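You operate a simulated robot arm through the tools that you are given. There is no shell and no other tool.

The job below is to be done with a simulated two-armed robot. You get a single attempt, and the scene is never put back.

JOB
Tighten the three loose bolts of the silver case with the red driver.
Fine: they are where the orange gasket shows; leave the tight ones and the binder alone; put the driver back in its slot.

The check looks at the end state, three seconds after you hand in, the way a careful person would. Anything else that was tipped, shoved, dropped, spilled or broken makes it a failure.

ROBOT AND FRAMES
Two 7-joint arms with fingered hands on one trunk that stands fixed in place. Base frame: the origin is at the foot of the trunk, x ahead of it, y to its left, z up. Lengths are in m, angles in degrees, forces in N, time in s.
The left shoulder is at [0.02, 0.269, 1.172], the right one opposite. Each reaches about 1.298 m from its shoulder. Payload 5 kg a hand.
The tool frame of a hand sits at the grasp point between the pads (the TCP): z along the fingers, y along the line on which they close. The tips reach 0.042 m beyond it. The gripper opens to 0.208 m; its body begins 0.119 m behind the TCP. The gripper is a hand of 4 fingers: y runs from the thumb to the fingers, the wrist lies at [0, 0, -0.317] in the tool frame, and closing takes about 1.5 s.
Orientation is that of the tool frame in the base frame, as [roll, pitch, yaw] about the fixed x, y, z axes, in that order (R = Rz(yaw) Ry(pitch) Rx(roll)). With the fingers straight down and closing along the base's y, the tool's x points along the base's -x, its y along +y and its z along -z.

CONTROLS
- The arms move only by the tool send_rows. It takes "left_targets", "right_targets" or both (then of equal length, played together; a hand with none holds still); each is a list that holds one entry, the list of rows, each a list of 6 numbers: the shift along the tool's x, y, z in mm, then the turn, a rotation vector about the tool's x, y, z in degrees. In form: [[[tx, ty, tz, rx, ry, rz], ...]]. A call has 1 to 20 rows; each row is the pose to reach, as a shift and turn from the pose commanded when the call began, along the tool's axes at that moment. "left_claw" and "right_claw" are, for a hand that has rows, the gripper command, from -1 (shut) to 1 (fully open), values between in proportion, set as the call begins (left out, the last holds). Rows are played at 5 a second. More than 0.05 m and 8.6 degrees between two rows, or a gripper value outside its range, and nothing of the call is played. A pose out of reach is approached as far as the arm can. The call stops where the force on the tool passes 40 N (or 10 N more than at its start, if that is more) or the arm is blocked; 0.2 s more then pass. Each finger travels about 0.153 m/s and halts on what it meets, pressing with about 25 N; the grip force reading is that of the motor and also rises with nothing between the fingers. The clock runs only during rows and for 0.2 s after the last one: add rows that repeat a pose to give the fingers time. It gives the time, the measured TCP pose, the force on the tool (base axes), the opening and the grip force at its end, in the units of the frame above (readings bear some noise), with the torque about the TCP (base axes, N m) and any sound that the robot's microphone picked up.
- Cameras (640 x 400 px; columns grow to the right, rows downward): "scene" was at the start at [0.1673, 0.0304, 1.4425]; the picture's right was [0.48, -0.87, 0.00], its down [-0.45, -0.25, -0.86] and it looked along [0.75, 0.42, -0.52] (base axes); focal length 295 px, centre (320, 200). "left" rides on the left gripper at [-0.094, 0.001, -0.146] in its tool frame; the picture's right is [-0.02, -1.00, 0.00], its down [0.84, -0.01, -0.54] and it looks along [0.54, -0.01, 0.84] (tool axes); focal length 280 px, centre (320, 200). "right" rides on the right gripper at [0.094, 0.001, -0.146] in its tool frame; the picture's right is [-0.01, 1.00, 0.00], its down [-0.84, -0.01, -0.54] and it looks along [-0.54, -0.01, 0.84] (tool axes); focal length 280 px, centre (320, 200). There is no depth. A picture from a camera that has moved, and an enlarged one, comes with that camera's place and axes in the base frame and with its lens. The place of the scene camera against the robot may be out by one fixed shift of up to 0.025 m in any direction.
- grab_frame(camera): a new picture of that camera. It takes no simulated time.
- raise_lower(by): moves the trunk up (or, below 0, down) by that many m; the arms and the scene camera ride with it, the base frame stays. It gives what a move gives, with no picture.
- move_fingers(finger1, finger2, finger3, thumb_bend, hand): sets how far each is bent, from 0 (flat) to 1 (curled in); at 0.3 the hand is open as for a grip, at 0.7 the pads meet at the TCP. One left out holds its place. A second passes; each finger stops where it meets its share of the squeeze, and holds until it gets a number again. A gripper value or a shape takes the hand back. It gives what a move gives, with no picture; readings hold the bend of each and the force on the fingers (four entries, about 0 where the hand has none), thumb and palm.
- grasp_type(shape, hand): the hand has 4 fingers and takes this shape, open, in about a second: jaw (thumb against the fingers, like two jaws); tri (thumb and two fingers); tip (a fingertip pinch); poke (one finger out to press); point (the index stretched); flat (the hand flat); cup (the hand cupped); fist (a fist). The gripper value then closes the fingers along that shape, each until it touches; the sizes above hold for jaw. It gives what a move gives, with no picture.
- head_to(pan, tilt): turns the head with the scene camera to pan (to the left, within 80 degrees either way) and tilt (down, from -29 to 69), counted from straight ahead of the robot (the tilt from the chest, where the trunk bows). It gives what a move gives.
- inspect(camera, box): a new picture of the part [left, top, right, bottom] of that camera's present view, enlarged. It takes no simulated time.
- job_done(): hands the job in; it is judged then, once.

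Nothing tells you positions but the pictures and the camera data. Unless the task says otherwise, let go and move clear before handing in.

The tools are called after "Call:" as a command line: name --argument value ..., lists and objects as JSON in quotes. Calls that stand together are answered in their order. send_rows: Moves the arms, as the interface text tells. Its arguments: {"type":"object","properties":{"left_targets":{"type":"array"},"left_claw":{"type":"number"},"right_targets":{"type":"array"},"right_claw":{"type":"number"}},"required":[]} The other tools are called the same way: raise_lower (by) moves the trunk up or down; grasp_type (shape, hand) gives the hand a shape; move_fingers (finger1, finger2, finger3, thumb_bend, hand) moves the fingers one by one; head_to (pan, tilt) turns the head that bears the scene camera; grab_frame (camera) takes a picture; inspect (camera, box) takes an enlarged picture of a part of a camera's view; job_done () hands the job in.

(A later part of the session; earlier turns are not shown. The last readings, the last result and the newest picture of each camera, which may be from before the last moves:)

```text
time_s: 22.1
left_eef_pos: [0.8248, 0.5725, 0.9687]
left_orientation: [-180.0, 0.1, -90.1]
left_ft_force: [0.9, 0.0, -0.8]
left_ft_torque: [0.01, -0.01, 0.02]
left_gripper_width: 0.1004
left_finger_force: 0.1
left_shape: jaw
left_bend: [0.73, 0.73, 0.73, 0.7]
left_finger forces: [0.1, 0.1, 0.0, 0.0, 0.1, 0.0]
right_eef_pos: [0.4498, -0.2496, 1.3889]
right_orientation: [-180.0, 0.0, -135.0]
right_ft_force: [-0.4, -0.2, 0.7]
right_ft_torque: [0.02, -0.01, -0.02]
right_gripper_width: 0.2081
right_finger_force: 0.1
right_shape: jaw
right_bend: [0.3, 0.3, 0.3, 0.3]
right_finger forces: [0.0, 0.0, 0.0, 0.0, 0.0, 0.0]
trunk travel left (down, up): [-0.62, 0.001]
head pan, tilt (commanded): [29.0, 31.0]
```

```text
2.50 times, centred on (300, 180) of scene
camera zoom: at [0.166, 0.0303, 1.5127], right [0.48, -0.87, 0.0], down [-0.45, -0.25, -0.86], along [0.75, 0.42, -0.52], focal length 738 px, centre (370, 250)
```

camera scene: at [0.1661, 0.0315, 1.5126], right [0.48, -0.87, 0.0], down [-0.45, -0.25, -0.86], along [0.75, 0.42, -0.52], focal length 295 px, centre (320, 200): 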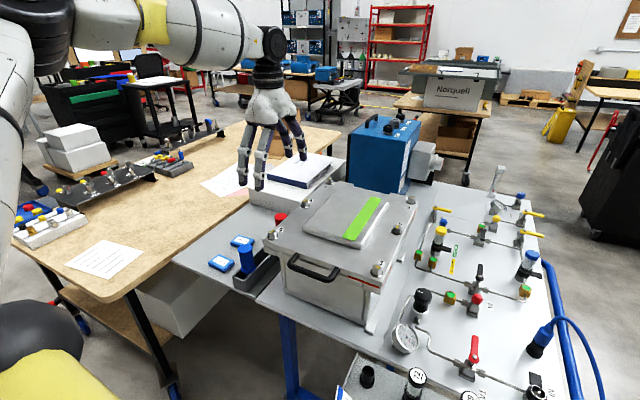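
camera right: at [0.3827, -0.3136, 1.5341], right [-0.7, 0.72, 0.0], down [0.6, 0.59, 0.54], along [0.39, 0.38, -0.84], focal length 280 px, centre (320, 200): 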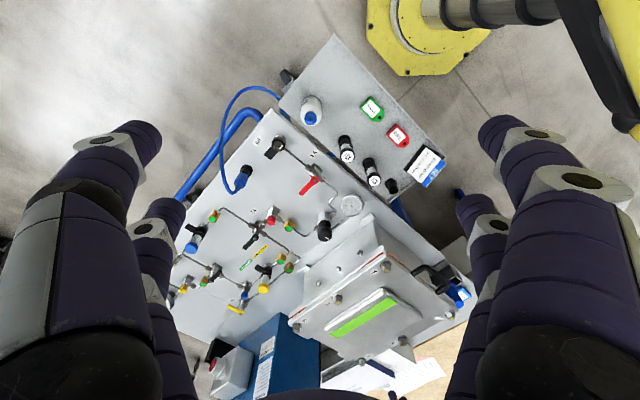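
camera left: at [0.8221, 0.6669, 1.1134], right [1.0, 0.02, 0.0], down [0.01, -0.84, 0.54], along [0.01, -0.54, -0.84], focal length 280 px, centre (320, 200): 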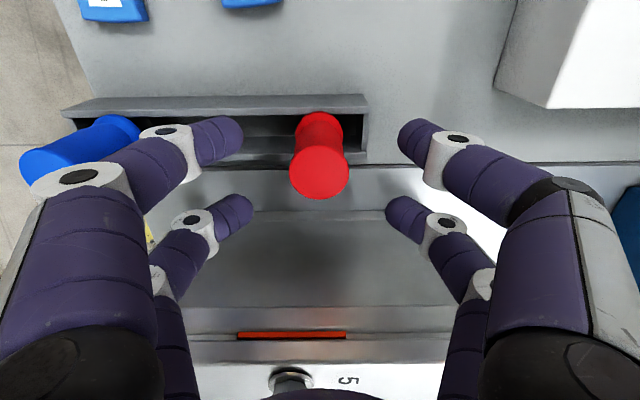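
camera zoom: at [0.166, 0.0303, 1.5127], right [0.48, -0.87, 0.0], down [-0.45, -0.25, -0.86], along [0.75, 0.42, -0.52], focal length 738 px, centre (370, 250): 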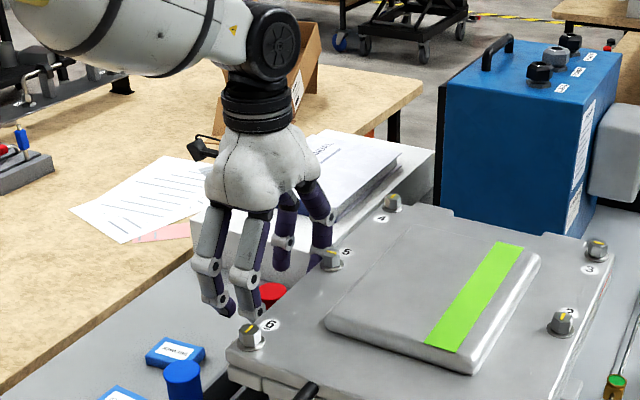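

The handle's top is centred between the fingers. I'll descend to z about 0.91 and close the hand on it.

Call:
send_rows --left_targets '[[[0, 0, 15, 0, 0, 0], [0, 0, 30, 0, 0, 0], [0, 0, 45, 0, 0, 0], [0, 0, 58, 0, 0, 0], [0, 0, 58, 0, 0, 0]]]'

Call:
grab_frame --camera "left"

```text
time_s: 23.3
left_eef_pos: [0.8241, 0.573, 0.9095]
left_orientation: [-180.0, 0.0, -90.0]
left_ft_force: [0.6, -0.7, 0.4]
left_ft_torque: [0.01, -0.02, 0.02]
left_gripper_width: 0.1002
left_finger_force: 0.0
left_shape: jaw
left_bend: [0.73, 0.73, 0.73, 0.7]
left_finger forces: [0.0, 0.0, 0.1, 0.0, 0.0, 0.1]
right_eef_pos: [0.4507, -0.249, 1.3879]
right_orientation: [180.0, 0.0, -134.9]
right_ft_force: [-0.5, 0.4, -0.3]
right_ft_torque: [0.04, -0.03, 0.0]
right_gripper_width: 0.2077
right_finger_force: 0.1
right_shape: jaw
right_bend: [0.3, 0.3, 0.3, 0.3]
right_finger forces: [0.0, 0.1, 0.0, 0.1, 0.1, 0.0]
trunk travel left (down, up): [-0.62, 0.001]
head pan, tilt (commanded): [29.0, 31.0]
```

```text
taken
camera left: at [0.8224, 0.6675, 1.0544], right [1.0, 0.02, 0.0], down [0.01, -0.84, 0.54], along [0.01, -0.54, -0.84], focal length 280 px, centre (320, 200)
```

left: 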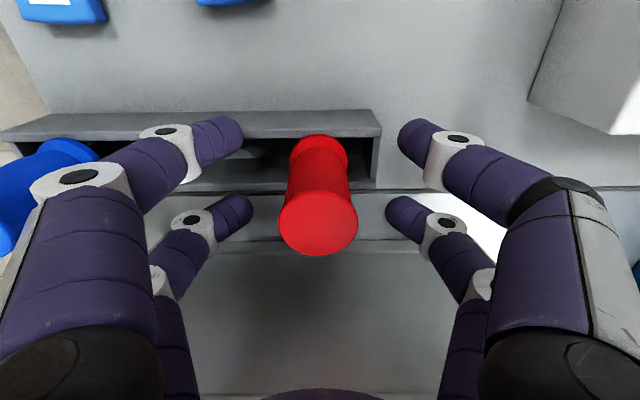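

The handle stands centred between the finger pairs, so I'll go 8 mm lower and close.

Call:
send_rows --left_targets '[[[0, 0, 8, 0, 0, 0], [0, 0, 8, 0, 0, 0]]]'

Call:
send_rows --left_targets '[[[0, 0, 0, 0, 0, 0], [0, 0, 0, 0, 0, 0], [0, 0, 0, 0, 0, 0], [0, 0, 0, 0, 0, 0], [0, 0, 0, 0, 0, 0], [0, 0, 0, 0, 0, 0], [0, 0, 0, 0, 0, 0], [0, 0, 0, 0, 0, 0]]]' --left_claw -1

Call:
grab_frame --camera "left"

```text
time_s: 23.9
left_eef_pos: [0.8249, 0.5724, 0.9025]
left_orientation: [179.9, -0.1, -90.1]
left_ft_force: [0.3, 0.3, 0.8]
left_ft_torque: [0.04, 0.0, 0.01]
left_gripper_width: 0.1005
left_finger_force: 0.0
left_shape: jaw
left_bend: [0.73, 0.73, 0.73, 0.7]
left_finger forces: [0.0, 0.1, 0.0, 0.1, 0.1, 0.0]
right_eef_pos: [0.4498, -0.2492, 1.3868]
right_orientation: [179.9, 0.0, -135.1]
right_ft_force: [0.2, -0.4, 0.1]
right_ft_torque: [0.05, -0.06, -0.01]
right_gripper_width: 0.2078
right_finger_force: 0.2
right_shape: jaw
right_bend: [0.3, 0.3, 0.3, 0.3]
right_finger forces: [0.0, 0.1, 0.0, 0.0, 0.0, 0.0]
trunk travel left (down, up): [-0.62, 0.001]
head pan, tilt (commanded): [29.0, 31.0]
```

```text
time_s: 25.7
left_eef_pos: [0.8252, 0.5734, 0.9012]
left_orientation: [179.9, 0.0, -89.9]
left_ft_force: [0.5, -0.9, 0.3]
left_ft_torque: [-0.01, -0.02, 0.01]
left_gripper_width: 0.0
left_finger_force: 25.0
left_shape: jaw
left_bend: [0.7, 0.7, 0.7, 0.7]
left_finger forces: [0.1, 0.0, 0.0, 0.0, 0.1, 0.1]
right_eef_pos: [0.4505, -0.2492, 1.388]
right_orientation: [-179.9, -0.1, -135.1]
right_ft_force: [0.5, 0.1, -0.5]
right_ft_torque: [0.0, 0.03, 0.0]
right_gripper_width: 0.208
right_finger_force: 0.1
right_shape: jaw
right_bend: [0.3, 0.3, 0.3, 0.3]
right_finger forces: [0.1, 0.0, 0.1, 0.1, 0.0, 0.1]
trunk travel left (down, up): [-0.62, 0.001]
head pan, tilt (commanded): [29.0, 31.0]
```

```text
taken
camera left: at [0.8224, 0.6674, 1.0464], right [1.0, 0.02, 0.0], down [0.01, -0.84, 0.54], along [0.01, -0.54, -0.84], focal length 280 px, centre (320, 200)
```

left: 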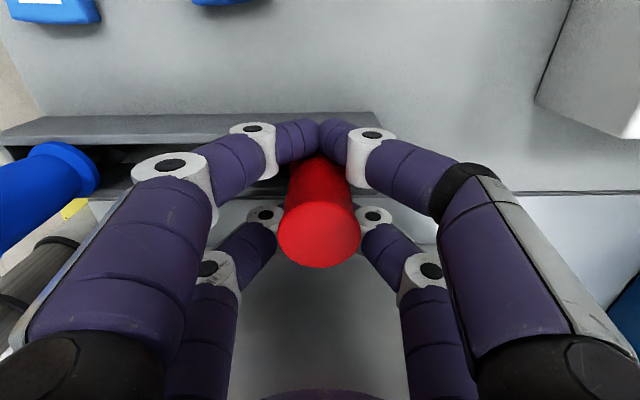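

The fingertips met in front of and behind the handle: it slipped between the pairs and isn't held (finger forces near 0). I'll open, lift clear and try out how the other shapes close.

Call:
send_rows --left_targets '[[[0, 0, 0, 0, 0, 0], [0, 0, 0, 0, 0, 0], [0, 0, 0, 0, 0, 0], [0, 0, 0, 0, 0, 0], [0, 0, -10, 0, 0, 0], [0, 0, -40, 0, 0, 0], [0, 0, -80, 0, 0, 0], [0, 0, -120, 0, 0, 0], [0, 0, -160, 0, 0, 0], [0, 0, -200, 0, 0, 0], [0, 0, -240, 0, 0, 0]]]' --left_claw -0.04

Call:
grab_frame --camera "left"

Call:
grasp_type --hand "left" --shape "tri"

Call:
send_rows --left_targets '[[[0, 0, 0, 0, 0, 0], [0, 0, 0, 0, 0, 0], [0, 0, 0, 0, 0, 0], [0, 0, 0, 0, 0, 0], [0, 0, 0, 0, 0, 0], [0, 0, 0, 0, 0, 0], [0, 0, 0, 0, 0, 0]]]' --left_claw -0.5

Call:
grab_frame --camera "left"

```text
time_s: 28.1
left_eef_pos: [0.8259, 0.5739, 1.1406]
left_orientation: [-180.0, 0.0, -90.0]
left_ft_force: [-0.5, 0.5, -0.4]
left_ft_torque: [0.06, -0.05, -0.01]
left_gripper_width: 0.0998
left_finger_force: 0.1
left_shape: jaw
left_bend: [0.73, 0.73, 0.73, 0.7]
left_finger forces: [0.0, 0.0, 0.0, 0.1, 0.0, 0.1]
right_eef_pos: [0.4503, -0.2507, 1.3876]
right_orientation: [-179.9, 0.1, -134.9]
right_ft_force: [-1.5, -1.3, -0.4]
right_ft_torque: [0.06, -0.11, -0.02]
right_gripper_width: 0.208
right_finger_force: 0.1
right_shape: jaw
right_bend: [0.3, 0.3, 0.3, 0.3]
right_finger forces: [0.0, 0.0, 0.0, 0.0, 0.0, 0.0]
trunk travel left (down, up): [-0.62, 0.001]
head pan, tilt (commanded): [29.0, 31.0]
```

```text
taken
camera left: at [0.8232, 0.6679, 1.2859], right [1.0, 0.01, 0.0], down [0.01, -0.84, 0.54], along [0.01, -0.54, -0.84], focal length 280 px, centre (320, 200)
```

left: 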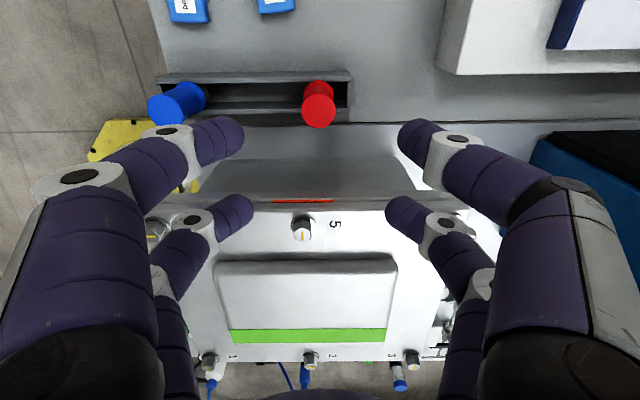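

```text
time_s: 29.0
left_eef_pos: [0.8256, 0.5744, 1.1403]
left_orientation: [-180.0, 0.0, -90.0]
left_ft_force: [-0.2, -0.3, 0.1]
left_ft_torque: [0.02, -0.02, -0.04]
left_gripper_width: 0.2076
left_finger_force: 0.0
left_shape: tri
left_bend: [0.3, 0.3, 0.3, 0.3]
left_finger forces: [0.0, 0.0, 0.0, 0.1, 0.0, 0.1]
right_eef_pos: [0.4518, -0.2502, 1.3879]
right_orientation: [180.0, 0.0, -135.1]
right_ft_force: [0.0, -0.5, -0.6]
right_ft_torque: [0.08, 0.03, -0.01]
right_gripper_width: 0.2078
right_finger_force: 0.1
right_shape: jaw
right_bend: [0.3, 0.3, 0.3, 0.3]
right_finger forces: [0.0, 0.1, 0.1, 0.0, 0.0, 0.0]
trunk travel left (down, up): [-0.62, 0.001]
head pan, tilt (commanded): [29.0, 31.0]
```

```text
time_s: 30.6
left_eef_pos: [0.8268, 0.5754, 1.1406]
left_orientation: [180.0, -0.1, -90.0]
left_ft_force: [0.3, -1.0, 0.7]
left_ft_torque: [0.03, 0.03, -0.01]
left_gripper_width: 0.0525
left_finger_force: 0.0
left_shape: tri
left_bend: [0.73, 0.73, 0.73, 0.7]
left_finger forces: [0.1, 0.1, 0.0, 0.0, 0.1, 0.1]
right_eef_pos: [0.4496, -0.2495, 1.3871]
right_orientation: [-179.9, 0.0, -135.0]
right_ft_force: [-0.6, 1.0, 0.4]
right_ft_torque: [0.04, -0.01, 0.01]
right_gripper_width: 0.208
right_finger_force: 0.1
right_shape: jaw
right_bend: [0.3, 0.3, 0.3, 0.3]
right_finger forces: [0.1, 0.0, 0.0, 0.1, 0.1, 0.0]
trunk travel left (down, up): [-0.62, 0.001]
head pan, tilt (commanded): [29.0, 31.0]
```

```text
taken
camera left: at [0.8238, 0.6685, 1.2852], right [1.0, 0.02, 0.0], down [0.01, -0.84, 0.54], along [0.01, -0.54, -0.84], focal length 280 px, centre (320, 200)
```

left: 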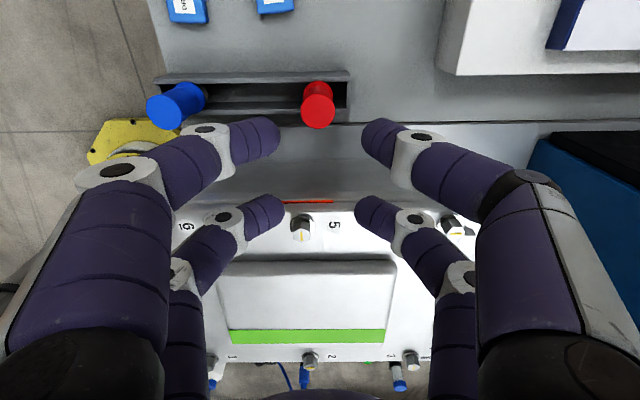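

The three-finger shape closes just like the jaw here, with the same 6 cm gap. I'll check the fingertip-pinch shape the same way, still up in the air.

Call:
grasp_type --hand "left" --shape "tip"

Call:
grab_frame --camera "left"

Call:
send_rows --left_targets '[[[0, 0, 0, 0, 0, 0], [0, 0, 0, 0, 0, 0], [0, 0, 0, 0, 0, 0], [0, 0, 0, 0, 0, 0], [0, 0, 0, 0, 0, 0], [0, 0, 0, 0, 0, 0], [0, 0, 0, 0, 0, 0]]]' --left_claw -0.6

Call:
grab_frame --camera "left"

Call:
inspect --camera "scene" --box '[210, 40, 370, 180]'

```text
time_s: 31.5
left_eef_pos: [0.8271, 0.574, 1.1402]
left_orientation: [180.0, 0.0, -90.0]
left_ft_force: [0.8, 0.9, -0.4]
left_ft_torque: [0.01, 0.0, -0.02]
left_gripper_width: 0.2081
left_finger_force: 0.1
left_shape: tip
left_bend: [0.3, 0.3, 0.3, 0.3]
left_finger forces: [0.1, 0.0, 0.0, 0.0, 0.0, 0.1]
right_eef_pos: [0.4498, -0.2493, 1.3869]
right_orientation: [-180.0, 0.1, -135.0]
right_ft_force: [0.4, 0.1, -0.7]
right_ft_torque: [-0.01, 0.01, 0.01]
right_gripper_width: 0.2077
right_finger_force: 0.0
right_shape: jaw
right_bend: [0.3, 0.3, 0.3, 0.3]
right_finger forces: [0.0, 0.0, 0.0, 0.0, 0.1, 0.0]
trunk travel left (down, up): [-0.62, 0.001]
head pan, tilt (commanded): [29.0, 31.0]
```

```text
taken
camera left: at [0.8239, 0.6685, 1.2851], right [1.0, 0.02, 0.0], down [0.01, -0.84, 0.54], along [0.01, -0.54, -0.84], focal length 280 px, centre (320, 200)
```

left: 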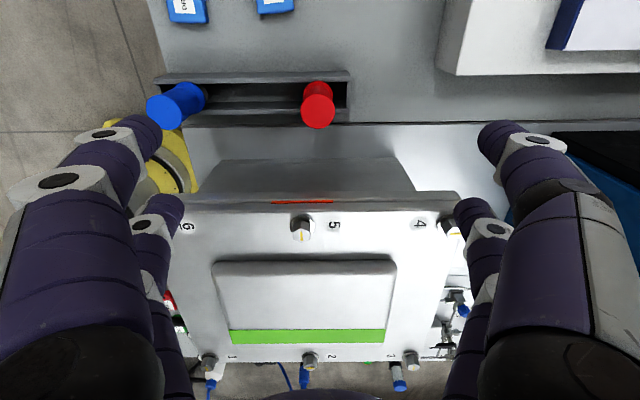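

```text
time_s: 33.1
left_eef_pos: [0.8262, 0.574, 1.1399]
left_orientation: [180.0, 0.0, -90.1]
left_ft_force: [-0.6, -0.6, 0.3]
left_ft_torque: [0.0, 0.01, 0.02]
left_gripper_width: 0.0421
left_finger_force: 0.0
left_shape: tip
left_bend: [0.73, 0.73, 0.73, 0.7]
left_finger forces: [0.0, 0.0, 0.0, 0.0, 0.0, 0.0]
right_eef_pos: [0.4512, -0.2502, 1.388]
right_orientation: [-179.9, 0.0, -135.0]
right_ft_force: [-1.1, 0.5, -0.3]
right_ft_torque: [0.01, 0.0, 0.01]
right_gripper_width: 0.2081
right_finger_force: 0.0
right_shape: jaw
right_bend: [0.3, 0.3, 0.3, 0.3]
right_finger forces: [0.1, 0.0, 0.1, 0.1, 0.0, 0.0]
trunk travel left (down, up): [-0.62, 0.001]
head pan, tilt (commanded): [29.0, 31.0]
```

```text
taken
camera left: at [0.8239, 0.6685, 1.2851], right [1.0, 0.02, 0.0], down [0.01, -0.84, 0.54], along [0.01, -0.54, -0.84], focal length 280 px, centre (320, 200)
```

left: 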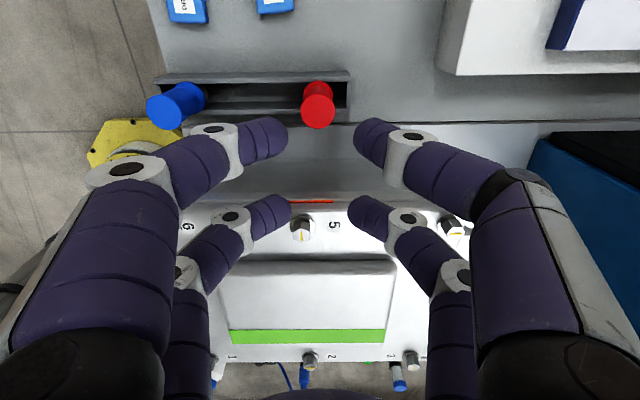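

```text
2.86 times, centred on (290, 110) of scene
camera zoom: at [0.1663, 0.0304, 1.5126], right [0.48, -0.87, 0.0], down [-0.45, -0.25, -0.86], along [0.75, 0.42, -0.52], focal length 844 px, centre (406, 457)
```

zoom: 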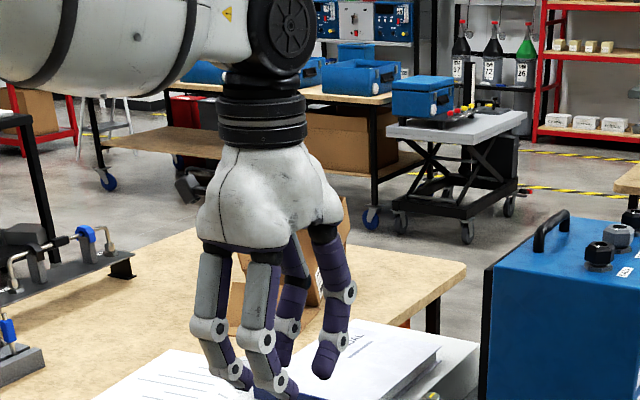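

All shapes close the same way, pairs about 6 cm apart, tips meeting some 37 mm beyond the TCP. So I'll pinch the handle with the front finger pair, shifting the hand about 30 mm so that pair straddles it, and first stop just above to check.

Call:
grasp_type --hand "left" --shape "jaw"

Call:
send_rows --left_targets '[[[8, 0, 0, 0, 0, 0], [16, 0, 0, 0, 0, 0], [24, 0, 0, 0, 0, 0], [30, 0, 0, 0, 0, 0], [30, 0, 0, 0, 0, 0], [30, 0, 40, 0, 0, 0], [30, 0, 80, 0, 0, 0], [30, 0, 120, 0, 0, 0], [30, 0, 145, 0, 0, 0], [30, 0, 155, 0, 0, 0], [30, 0, 155, 0, 0, 0]]]' --left_claw -0.3

Call:
grab_frame --camera "left"

Call:
inspect --camera "scene" --box '[210, 100, 390, 260]'

```text
time_s: 34.0
left_eef_pos: [0.8268, 0.5733, 1.1391]
left_orientation: [180.0, 0.0, -90.1]
left_ft_force: [0.2, 0.1, 0.3]
left_ft_torque: [-0.03, -0.03, 0.0]
left_gripper_width: 0.2081
left_finger_force: 0.1
left_shape: jaw
left_bend: [0.3, 0.3, 0.3, 0.3]
left_finger forces: [0.0, 0.1, 0.0, 0.1, 0.0, 0.0]
right_eef_pos: [0.4495, -0.2495, 1.3888]
right_orientation: [-180.0, 0.0, -135.0]
right_ft_force: [-1.1, -1.1, 0.4]
right_ft_torque: [-0.02, -0.04, 0.03]
right_gripper_width: 0.208
right_finger_force: 0.2
right_shape: jaw
right_bend: [0.3, 0.3, 0.3, 0.3]
right_finger forces: [0.0, 0.0, 0.0, 0.0, 0.0, 0.0]
trunk travel left (down, up): [-0.62, 0.001]
head pan, tilt (commanded): [29.0, 31.0]
```

```text
time_s: 36.4
left_eef_pos: [0.8257, 0.5429, 0.9865]
left_orientation: [179.9, 0.0, -90.0]
left_ft_force: [-0.4, 0.6, 1.4]
left_ft_torque: [0.02, -0.06, 0.01]
left_gripper_width: 0.0731
left_finger_force: 0.1
left_shape: jaw
left_bend: [0.73, 0.73, 0.73, 0.7]
left_finger forces: [0.0, 0.1, 0.1, 0.0, 0.0, 0.0]
right_eef_pos: [0.4498, -0.2489, 1.3878]
right_orientation: [180.0, 0.0, -135.0]
right_ft_force: [-0.9, 0.1, -0.5]
right_ft_torque: [0.03, -0.05, 0.01]
right_gripper_width: 0.2078
right_finger_force: 0.1
right_shape: jaw
right_bend: [0.3, 0.3, 0.3, 0.3]
right_finger forces: [0.0, 0.0, 0.0, 0.1, 0.1, 0.1]
trunk travel left (down, up): [-0.62, 0.001]
head pan, tilt (commanded): [29.0, 31.0]
```

```text
taken
camera left: at [0.8227, 0.6365, 1.1313], right [1.0, 0.02, 0.0], down [0.01, -0.84, 0.54], along [0.01, -0.54, -0.84], focal length 280 px, centre (320, 200)
```

left: 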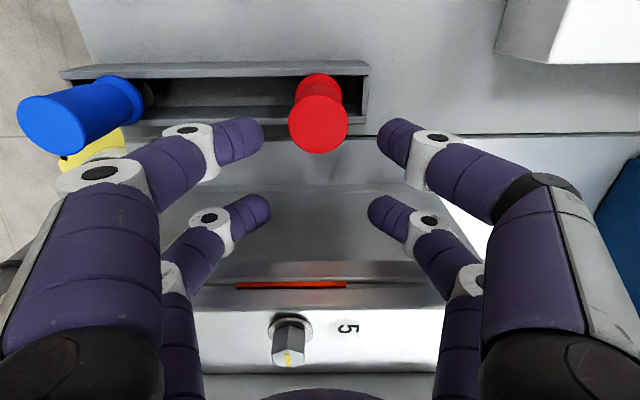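

```text
2.50 times, centred on (300, 180) of scene
camera zoom: at [0.1658, 0.0303, 1.5127], right [0.48, -0.87, 0.0], down [-0.45, -0.25, -0.86], along [0.75, 0.42, -0.52], focal length 738 px, centre (370, 250)
```

zoom: 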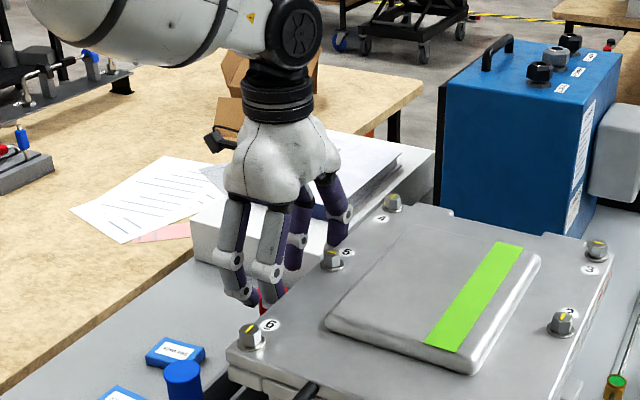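

The front pair lines up with the handle's top. I'll descend to bring the tips to about z 0.895 on the handle and close.

Call:
send_rows --left_targets '[[[0, 0, 14, 0, 0, 0], [0, 0, 28, 0, 0, 0], [0, 0, 42, 0, 0, 0], [0, 0, 54, 0, 0, 0], [0, 0, 54, 0, 0, 0]]]'

Call:
send_rows --left_targets '[[[0, 0, 0, 0, 0, 0], [0, 0, 0, 0, 0, 0], [0, 0, 0, 0, 0, 0], [0, 0, 0, 0, 0, 0], [0, 0, 0, 0, 0, 0], [0, 0, 0, 0, 0, 0], [0, 0, 0, 0, 0, 0], [0, 0, 0, 0, 0, 0]]]' --left_claw -1

Call:
grab_frame --camera "left"

```text
time_s: 37.6
left_eef_pos: [0.8252, 0.5418, 0.9314]
left_orientation: [-180.0, 0.0, -90.0]
left_ft_force: [-0.2, -0.3, 0.4]
left_ft_torque: [0.0, 0.0, -0.01]
left_gripper_width: 0.0731
left_finger_force: 0.0
left_shape: jaw
left_bend: [0.73, 0.73, 0.73, 0.7]
left_finger forces: [0.0, 0.0, 0.0, 0.1, 0.0, 0.1]
right_eef_pos: [0.4498, -0.2501, 1.3882]
right_orientation: [-180.0, 0.0, -135.0]
right_ft_force: [0.6, -0.2, -0.2]
right_ft_torque: [0.02, -0.04, 0.01]
right_gripper_width: 0.208
right_finger_force: 0.1
right_shape: jaw
right_bend: [0.3, 0.3, 0.3, 0.3]
right_finger forces: [0.0, 0.1, 0.0, 0.0, 0.1, 0.0]
trunk travel left (down, up): [-0.62, 0.001]
head pan, tilt (commanded): [29.0, 31.0]
```

```text
time_s: 39.4
left_eef_pos: [0.8252, 0.5416, 0.9325]
left_orientation: [180.0, 0.0, -90.0]
left_ft_force: [-0.2, 0.0, 0.2]
left_ft_torque: [-0.08, 0.0, -0.01]
left_gripper_width: 0.0165
left_finger_force: 25.1
left_shape: jaw
left_bend: [0.73, 0.7, 0.7, 0.7]
left_finger forces: [21.7, 0.0, 0.1, 0.0, 21.7, 0.0]
right_eef_pos: [0.4505, -0.2504, 1.3873]
right_orientation: [179.9, 0.0, -135.1]
right_ft_force: [1.1, -1.1, -0.1]
right_ft_torque: [-0.01, 0.0, 0.01]
right_gripper_width: 0.208
right_finger_force: 0.1
right_shape: jaw
right_bend: [0.3, 0.3, 0.3, 0.3]
right_finger forces: [0.0, 0.0, 0.0, 0.0, 0.0, 0.0]
trunk travel left (down, up): [-0.62, 0.001]
head pan, tilt (commanded): [29.0, 31.0]
```

```text
taken
camera left: at [0.8234, 0.6371, 1.0773], right [1.0, 0.02, 0.0], down [0.01, -0.84, 0.54], along [0.01, -0.54, -0.84], focal length 280 px, centre (320, 200)
```

left: 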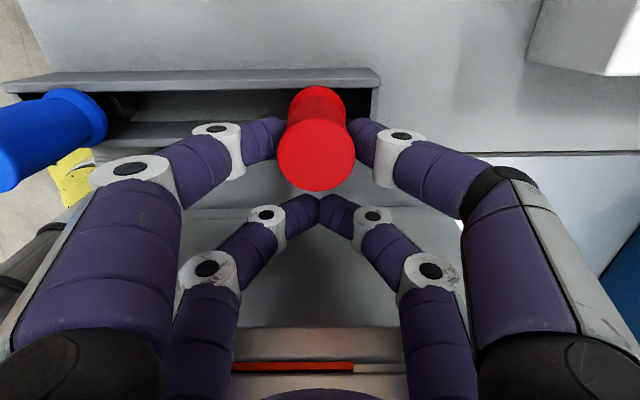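

Finger 1 and the thumb now press the handle with about 22 N each. I'll lift slowly by 5 cm and check that the driver comes along upright.

Call:
send_rows --left_targets '[[[0, 0, -5, 0, 0, 0], [0, 0, -10, 0, 0, 0], [0, 0, -18, 0, 0, 0], [0, 0, -26, 0, 0, 0], [0, 0, -34, 0, 0, 0], [0, 0, -42, 0, 0, 0], [0, 0, -50, 0, 0, 0], [0, 0, -50, 0, 0, 0]]]'

Call:
grab_frame --camera "left"

Call:
inspect --camera "scene" --box '[220, 120, 360, 260]'

```text
time_s: 41.2
left_eef_pos: [0.8262, 0.5444, 0.9834]
left_orientation: [-180.0, 0.1, -89.9]
left_ft_force: [-0.1, 0.2, -1.6]
left_ft_torque: [-0.02, 0.0, 0.03]
left_gripper_width: 0.0164
left_finger_force: 24.8
left_shape: jaw
left_bend: [0.73, 0.7, 0.7, 0.7]
left_finger forces: [21.7, 0.0, 0.0, 0.0, 21.7, 0.0]
right_eef_pos: [0.4493, -0.2494, 1.3874]
right_orientation: [180.0, 0.0, -135.0]
right_ft_force: [0.5, -0.4, -0.1]
right_ft_torque: [-0.02, 0.01, 0.01]
right_gripper_width: 0.208
right_finger_force: 0.1
right_shape: jaw
right_bend: [0.3, 0.3, 0.3, 0.3]
right_finger forces: [0.0, 0.0, 0.1, 0.0, 0.0, 0.0]
trunk travel left (down, up): [-0.62, 0.001]
head pan, tilt (commanded): [29.0, 31.0]
```

```text
taken
camera left: at [0.8235, 0.6381, 1.1273], right [1.0, 0.02, 0.0], down [0.01, -0.84, 0.54], along [0.01, -0.54, -0.84], focal length 280 px, centre (320, 200)
```

left: 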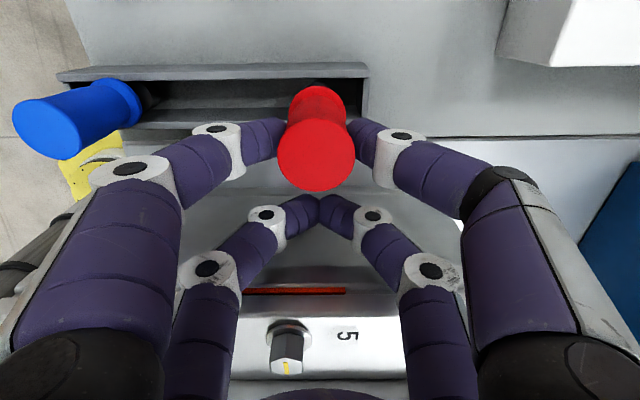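

```text
2.86 times, centred on (290, 190) of scene
camera zoom: at [0.1667, 0.0306, 1.5125], right [0.48, -0.87, 0.0], down [-0.45, -0.25, -0.86], along [0.75, 0.41, -0.52], focal length 844 px, centre (406, 229)
```

zoom: 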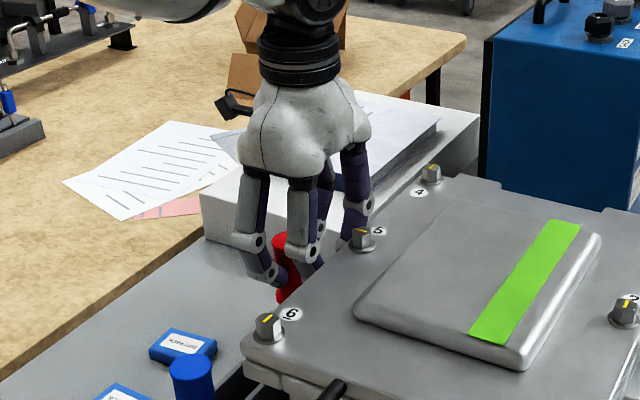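

The driver came up with the hand, still upright. I'll lift it high enough to clear the bolts and look at its tip from the scene and right cameras.

Call:
send_rows --left_targets '[[[0, 0, -25, 0, 0, 0], [0, 0, -50, 0, 0, 0], [0, 0, -75, 0, 0, 0], [0, 0, -100, 0, 0, 0], [0, 0, -125, 0, 0, 0], [0, 0, -150, 0, 0, 0], [0, 0, -175, 0, 0, 0], [0, 0, -200, 0, 0, 0], [0, 0, -225, 0, 0, 0], [0, 0, -250, 0, 0, 0], [0, 0, -250, 0, 0, 0]]]'

Call:
grab_frame --camera "left"

Call:
inspect --camera "scene" --box '[220, 60, 400, 220]'

Call:
inspect --camera "right" --box '[340, 300, 480, 400]'

```text
time_s: 43.6
left_eef_pos: [0.826, 0.5442, 1.2316]
left_orientation: [179.9, 0.0, -90.0]
left_ft_force: [0.0, 0.9, -2.2]
left_ft_torque: [-0.07, -0.01, -0.03]
left_gripper_width: 0.0165
left_finger_force: 24.9
left_shape: jaw
left_bend: [0.73, 0.7, 0.7, 0.7]
left_finger forces: [21.7, 0.1, 0.1, 0.0, 21.7, 0.0]
right_eef_pos: [0.4507, -0.2478, 1.3894]
right_orientation: [-180.0, 0.0, -135.0]
right_ft_force: [-0.3, -0.4, -0.1]
right_ft_torque: [-0.01, 0.02, -0.03]
right_gripper_width: 0.2079
right_finger_force: 0.0
right_shape: jaw
right_bend: [0.3, 0.3, 0.3, 0.3]
right_finger forces: [0.0, 0.0, 0.0, 0.0, 0.0, 0.0]
trunk travel left (down, up): [-0.62, 0.001]
head pan, tilt (commanded): [29.0, 31.0]
```

```text
taken
camera left: at [0.8242, 0.6386, 1.3767], right [1.0, 0.02, 0.0], down [0.01, -0.84, 0.54], along [0.01, -0.54, -0.84], focal length 280 px, centre (320, 200)
```

left: 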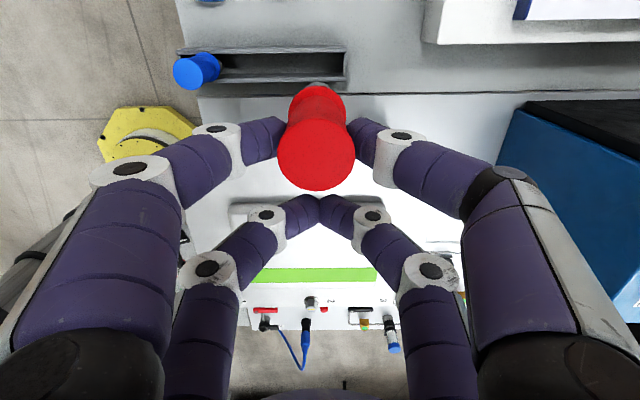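

```text
2.50 times, centred on (310, 140) of scene
camera zoom: at [0.1668, 0.0308, 1.5125], right [0.48, -0.87, 0.0], down [-0.45, -0.25, -0.86], along [0.75, 0.41, -0.52], focal length 738 px, centre (345, 350)
```

zoom: 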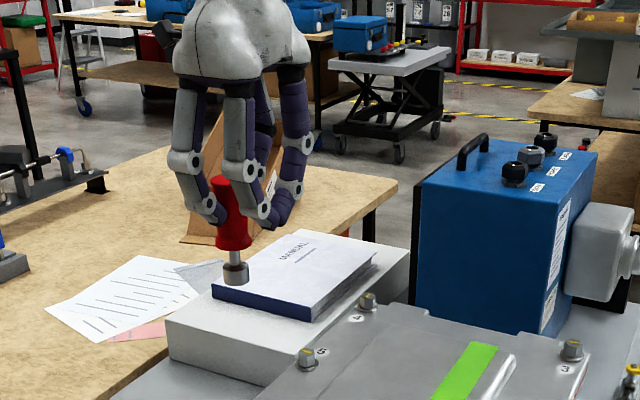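

```text
4.00 times, centred on (410, 350) of right
camera zoom: at [0.3835, -0.3143, 1.5337], right [-0.7, 0.72, 0.0], down [0.6, 0.59, 0.54], along [0.39, 0.38, -0.84], focal length 1122 px, centre (-40, -400)
```

zoom: 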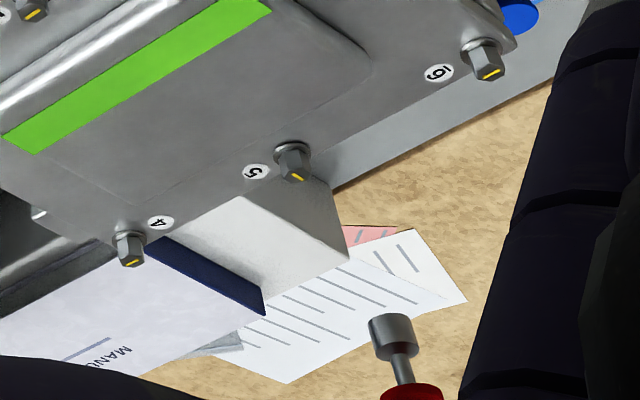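

The whole driver is visible now: red handle, thin shaft and a cylindrical socket. It may lean slightly, so I'll enlarge to measure that.

Call:
inspect --camera "scene" --box '[235, 110, 305, 190]'

Call:
inspect --camera "left" --box '[260, 60, 380, 210]'

```text
5.00 times, centred on (270, 150) of scene
camera zoom: at [0.1668, 0.0308, 1.5125], right [0.48, -0.87, 0.0], down [-0.45, -0.25, -0.86], along [0.75, 0.41, -0.52], focal length 1477 px, centre (570, 450)
```

zoom: 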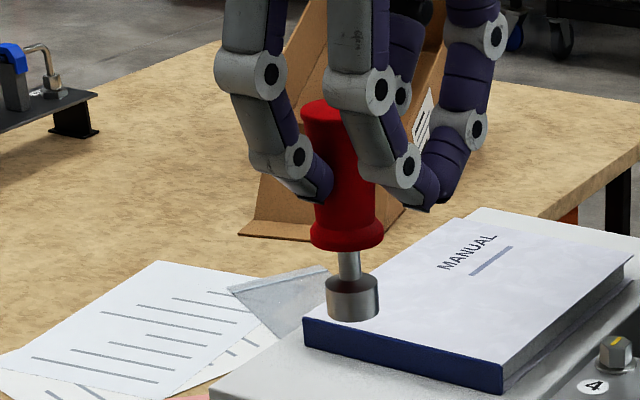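

```text
2.67 times, centred on (320, 135) of left
camera zoom: at [0.8242, 0.6386, 1.3767], right [1.0, 0.02, 0.0], down [0.01, -0.84, 0.54], along [0.01, -0.54, -0.84], focal length 748 px, centre (320, 373)
```

zoom: 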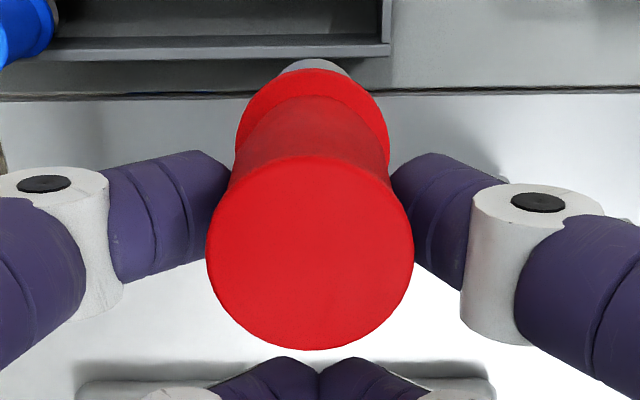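

The driver hangs practically vertical, its tip about 0.141 m below the TCP, and bolt 5 works out to (0.805, 0.460, 1.036). Before engaging I'll check up here how far the wrist turns in the tightening direction.

Call:
send_rows --left_targets '[[[0, 0, 0, 0, 0, 8], [0, 0, 0, 0, 0, 16], [0, 0, 0, 0, 0, 24], [0, 0, 0, 0, 0, 32], [0, 0, 0, 0, 0, 40], [0, 0, 0, 0, 0, 48], [0, 0, 0, 0, 0, 56], [0, 0, 0, 0, 0, 64], [0, 0, 0, 0, 0, 72], [0, 0, 0, 0, 0, 80], [0, 0, 0, 0, 0, 88], [0, 0, 0, 0, 0, 96], [0, 0, 0, 0, 0, 104], [0, 0, 0, 0, 0, 112], [0, 0, 0, 0, 0, 120], [0, 0, 0, 0, 0, 128], [0, 0, 0, 0, 0, 136], [0, 0, 0, 0, 0, 144], [0, 0, 0, 0, 0, 152], [0, 0, 0, 0, 0, 160]]]'

Call:
grab_frame --camera "left"

Call:
inspect --camera "scene" --box '[220, 60, 400, 220]'

```text
time_s: 47.8
left_eef_pos: [0.826, 0.5434, 1.2312]
left_orientation: [179.9, 0.0, 110.0]
left_ft_force: [-0.4, 0.4, -2.0]
left_ft_torque: [0.04, -0.01, 0.01]
left_gripper_width: 0.0164
left_finger_force: 25.0
left_shape: jaw
left_bend: [0.73, 0.7, 0.7, 0.7]
left_finger forces: [21.6, 0.0, 0.0, 0.0, 21.7, 0.1]
right_eef_pos: [0.4509, -0.2497, 1.3885]
right_orientation: [-180.0, 0.0, -135.0]
right_ft_force: [-1.0, 0.3, 0.2]
right_ft_torque: [-0.02, -0.02, -0.01]
right_gripper_width: 0.2082
right_finger_force: 0.1
right_shape: jaw
right_bend: [0.3, 0.3, 0.3, 0.3]
right_finger forces: [0.0, 0.0, 0.0, 0.0, 0.0, 0.0]
trunk travel left (down, up): [-0.62, 0.001]
head pan, tilt (commanded): [29.0, 31.0]
```

```text
taken
camera left: at [0.8578, 0.4571, 1.377], right [-0.94, -0.35, 0.0], down [-0.3, 0.79, 0.54], along [-0.19, 0.5, -0.84], focal length 280 px, centre (320, 200)
```

left: 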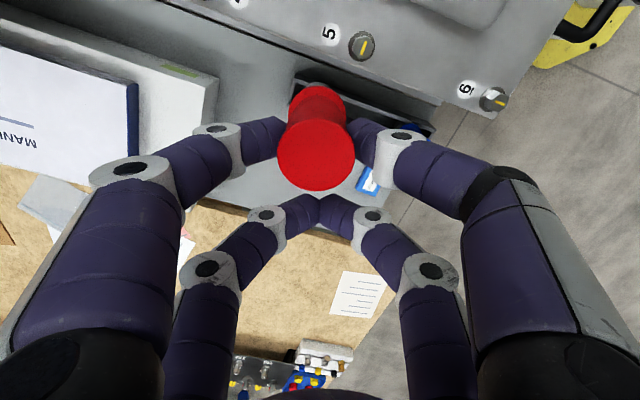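

```text
2.50 times, centred on (310, 140) of scene
camera zoom: at [0.1664, 0.0305, 1.5126], right [0.48, -0.87, 0.0], down [-0.45, -0.25, -0.86], along [0.75, 0.42, -0.52], focal length 738 px, centre (345, 350)
```

zoom: 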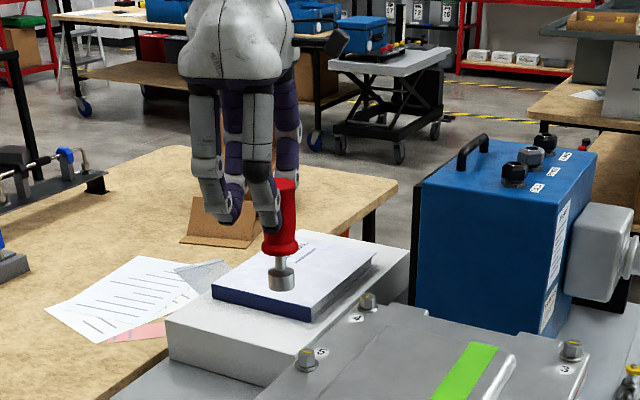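

The wrist turns freely from yaw −20 to −250, so a long tightening stroke is available. This camera now looks straight down on bolts 5 and 6, so I'll enlarge them for their hex and mark directions.

Call:
inspect --camera "left" --box '[320, 10, 400, 80]'

Call:
inspect --camera "left" --box '[440, 70, 520, 130]'

Call:
inspect --camera "scene" --box '[360, 230, 420, 290]'

Call:
inspect --camera "scene" --box '[380, 180, 440, 240]'

Call:
inspect --camera "right" --box '[370, 250, 420, 290]'

Call:
inspect --camera "right" --box '[280, 300, 340, 340]'

```text
5.71 times, centred on (360, 45) of left
camera zoom: at [0.8578, 0.4571, 1.377], right [-0.94, -0.35, 0.0], down [-0.3, 0.79, 0.54], along [-0.19, 0.5, -0.84], focal length 1602 px, centre (91, 1086)
```

zoom: 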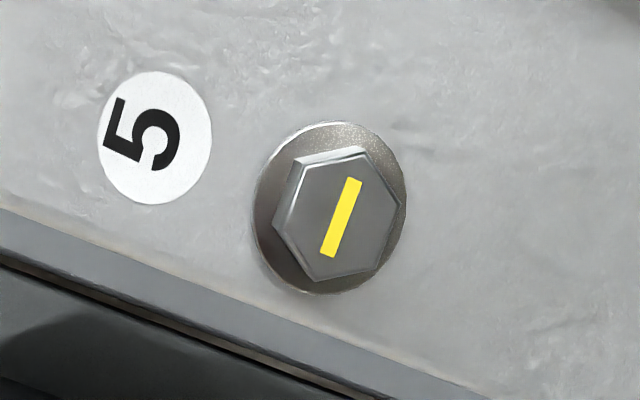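

```text
6.67 times, centred on (480, 100) of left
camera zoom: at [0.8578, 0.4571, 1.377], right [-0.94, -0.35, 0.0], down [-0.3, 0.79, 0.54], along [-0.19, 0.5, -0.84], focal length 1869 px, centre (-747, 867)
```

zoom: 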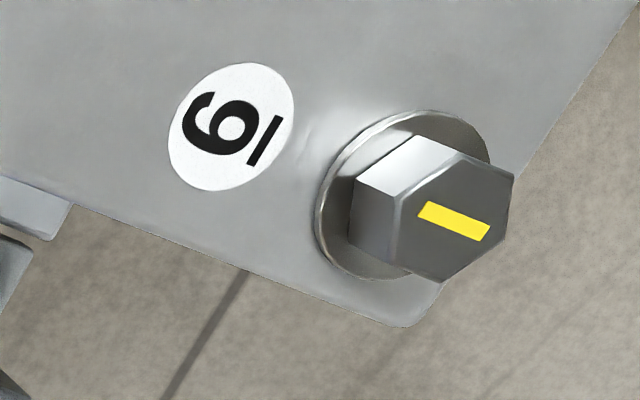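

```text
6.67 times, centred on (390, 260) of scene
camera zoom: at [0.1664, 0.0305, 1.5126], right [0.48, -0.87, 0.0], down [-0.45, -0.25, -0.86], along [0.75, 0.42, -0.52], focal length 1969 px, centre (-147, -200)
```

zoom: 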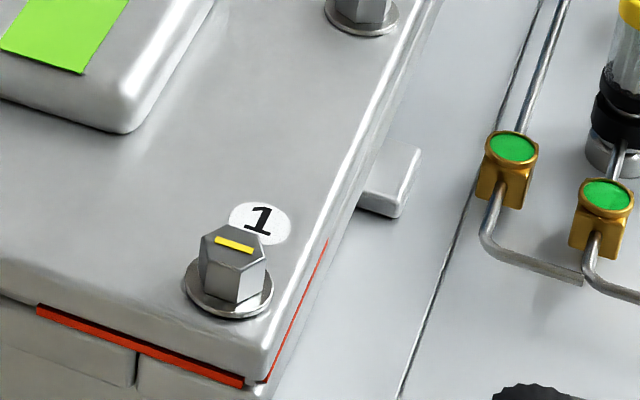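

```text
6.67 times, centred on (410, 210) of scene
camera zoom: at [0.1664, 0.0305, 1.5126], right [0.48, -0.87, 0.0], down [-0.45, -0.25, -0.86], along [0.75, 0.42, -0.52], focal length 1969 px, centre (-280, 133)
```

zoom: 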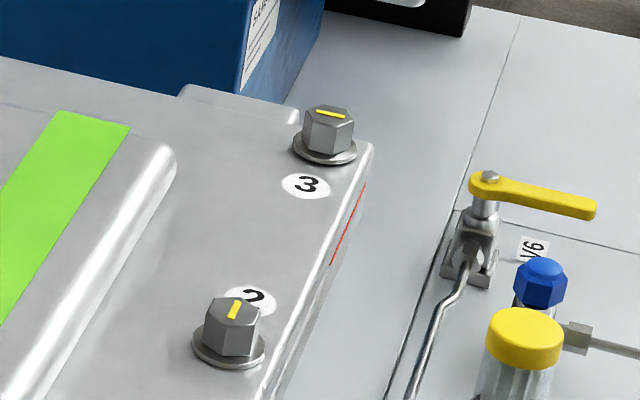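

```text
10.00 times, centred on (395, 270) of right
camera zoom: at [0.3829, -0.3147, 1.5339], right [-0.7, 0.72, 0.0], down [0.6, 0.59, 0.54], along [0.39, 0.38, -0.84], focal length 2804 px, centre (-430, -500)
```

zoom: 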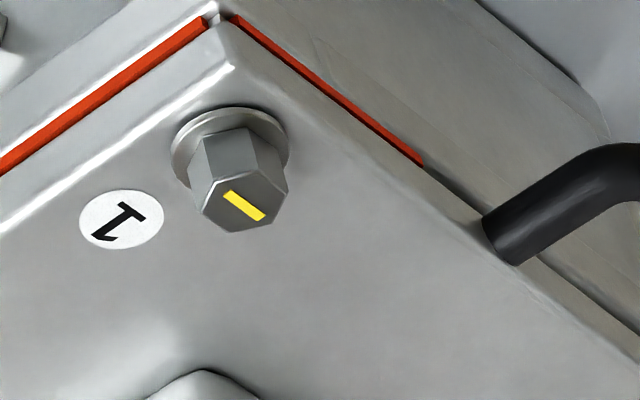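

```text
10.00 times, centred on (310, 320) of right
camera zoom: at [0.3829, -0.3147, 1.5339], right [-0.7, 0.72, 0.0], down [0.6, 0.59, 0.54], along [0.39, 0.38, -0.84], focal length 2804 px, centre (420, -1000)
```

zoom: 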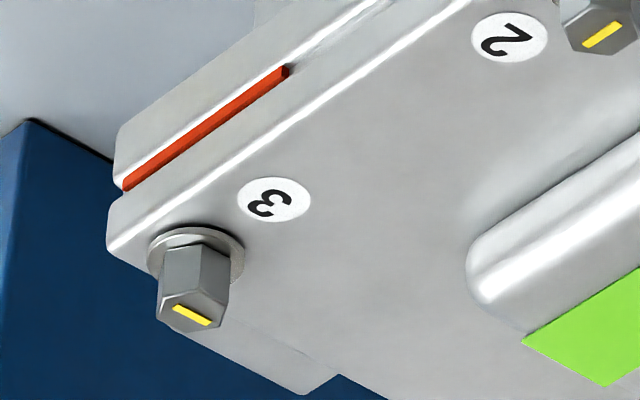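

The marks of 1, 3 and 5 lie along y and those of the tight ones along x, each mark pointing at a hex corner. I'll turn the hand back, first half here.

Call:
send_rows --left_targets '[[[0, 0, 0, 0, 0, -8], [0, 0, 0, 0, 0, -16], [0, 0, 0, 0, 0, -24], [0, 0, 0, 0, 0, -32], [0, 0, 0, 0, 0, -40], [0, 0, 0, 0, 0, -48], [0, 0, 0, 0, 0, -56], [0, 0, 0, 0, 0, -64], [0, 0, 0, 0, 0, -72], [0, 0, 0, 0, 0, -80], [0, 0, 0, 0, 0, -88], [0, 0, 0, 0, 0, -96], [0, 0, 0, 0, 0, -104], [0, 0, 0, 0, 0, -112], [0, 0, 0, 0, 0, -120]]]'

Call:
grab_frame --camera "left"

```text
time_s: 51.0
left_eef_pos: [0.8256, 0.5433, 1.231]
left_orientation: [-180.0, -0.1, -129.9]
left_ft_force: [0.1, 0.5, -1.7]
left_ft_torque: [-0.06, 0.03, 0.02]
left_gripper_width: 0.0165
left_finger_force: 24.4
left_shape: jaw
left_bend: [0.73, 0.7, 0.7, 0.7]
left_finger forces: [21.7, 0.0, 0.0, 0.0, 21.7, 0.0]
right_eef_pos: [0.4511, -0.2495, 1.3871]
right_orientation: [-180.0, 0.0, -135.0]
right_ft_force: [0.3, 0.0, -0.1]
right_ft_torque: [0.0, -0.01, -0.01]
right_gripper_width: 0.2079
right_finger_force: 0.1
right_shape: jaw
right_bend: [0.3, 0.3, 0.3, 0.3]
right_finger forces: [0.0, 0.0, 0.1, 0.1, 0.0, 0.0]
trunk travel left (down, up): [-0.62, 0.001]
head pan, tilt (commanded): [29.0, 31.0]
```

```text
taken
camera left: at [0.8838, 0.6168, 1.3768], right [0.78, -0.63, 0.0], down [-0.53, -0.65, 0.54], along [-0.34, -0.42, -0.84], focal length 280 px, centre (320, 200)
```

left: 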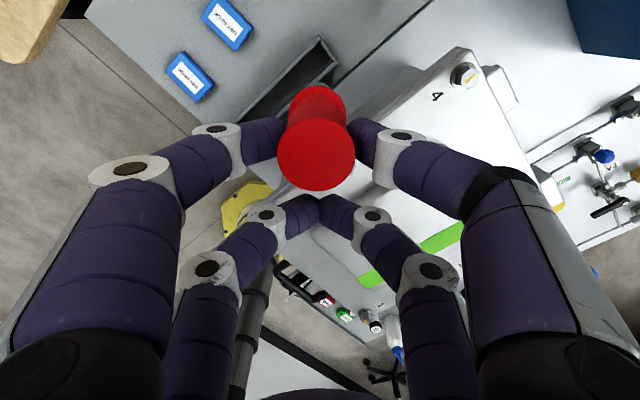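

Now I'll turn the rest of the way to yaw −30 while moving the driver over bolt 5, staying about 37 mm above it.

Call:
send_rows --left_targets '[[[5, -5, 1, 0, 0, -7.7], [11, -11, 2, 0, 0, -15.4], [16, -16, 4, 0, 0, -23.1], [21, -21, 5, 0, 0, -30.8], [27, -26, 6, 0, 0, -38.5], [32, -31, 7, 0, 0, -46.2], [37, -36, 8, 0, 0, -53.8], [43, -42, 10, 0, 0, -61.5], [48, -47, 11, 0, 0, -69.2], [53, -52, 12, 0, 0, -76.9], [59, -57, 13, 0, 0, -84.6], [64, -62, 15, 0, 0, -92.3], [69.5, -67.6, 16, 0, 0, -100], [69.5, -67.6, 16, 0, 0, -100], [69.5, -67.6, 16, 0, 0, -100]]]'

Call:
inspect --camera "scene" --box '[265, 120, 345, 200]'

Call:
inspect --camera "right" --box '[370, 300, 450, 370]'

Call:
grab_frame --camera "left"

```text
time_s: 54.2
left_eef_pos: [0.8344, 0.447, 1.2147]
left_orientation: [-179.9, -0.1, -29.8]
left_ft_force: [-0.2, -0.7, -1.8]
left_ft_torque: [0.0, -0.01, -0.03]
left_gripper_width: 0.0163
left_finger_force: 25.7
left_shape: jaw
left_bend: [0.73, 0.7, 0.7, 0.7]
left_finger forces: [21.6, 0.0, 0.1, 0.0, 21.7, 0.0]
right_eef_pos: [0.4507, -0.2497, 1.3878]
right_orientation: [180.0, 0.0, -135.0]
right_ft_force: [0.2, -0.3, -0.7]
right_ft_torque: [0.01, 0.02, 0.02]
right_gripper_width: 0.208
right_finger_force: 0.1
right_shape: jaw
right_bend: [0.3, 0.3, 0.3, 0.3]
right_finger forces: [0.1, 0.0, 0.0, 0.0, 0.0, 0.0]
trunk travel left (down, up): [-0.62, 0.001]
head pan, tilt (commanded): [29.0, 31.0]
```

```text
5.00 times, centred on (305, 160) of scene
camera zoom: at [0.1666, 0.0304, 1.5126], right [0.48, -0.87, 0.0], down [-0.45, -0.25, -0.86], along [0.75, 0.41, -0.52], focal length 1477 px, centre (395, 400)
```

zoom: 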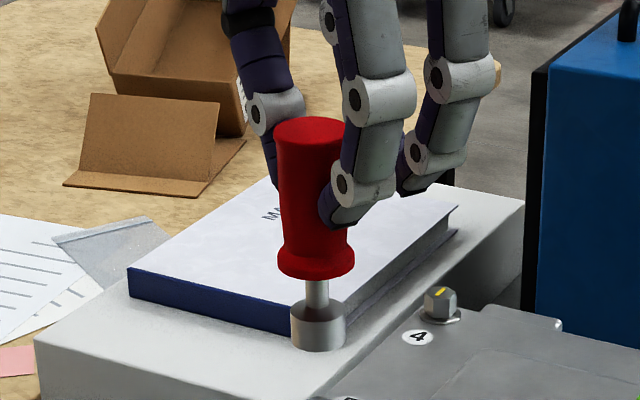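

```text
5.71 times, centred on (410, 335) of right
camera zoom: at [0.3831, -0.3148, 1.5338], right [-0.7, 0.72, 0.0], down [0.6, 0.59, 0.54], along [0.39, 0.38, -0.84], focal length 1602 px, centre (-194, -571)
```

zoom: 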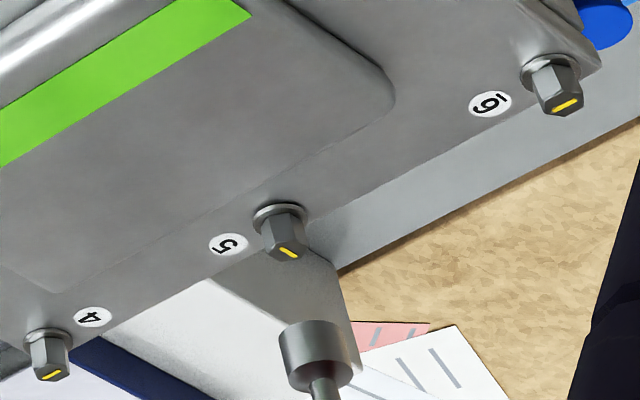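

```text
taken
camera left: at [0.7504, 0.493, 1.3602], right [0.49, 0.87, 0.0], down [0.74, -0.41, 0.54], along [0.47, -0.26, -0.84], focal length 280 px, centre (320, 200)
```

left: 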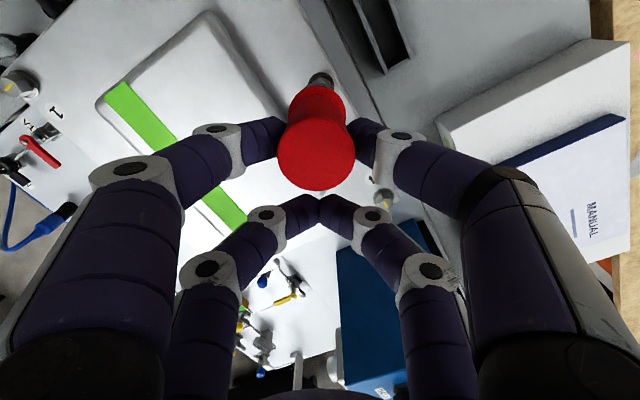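

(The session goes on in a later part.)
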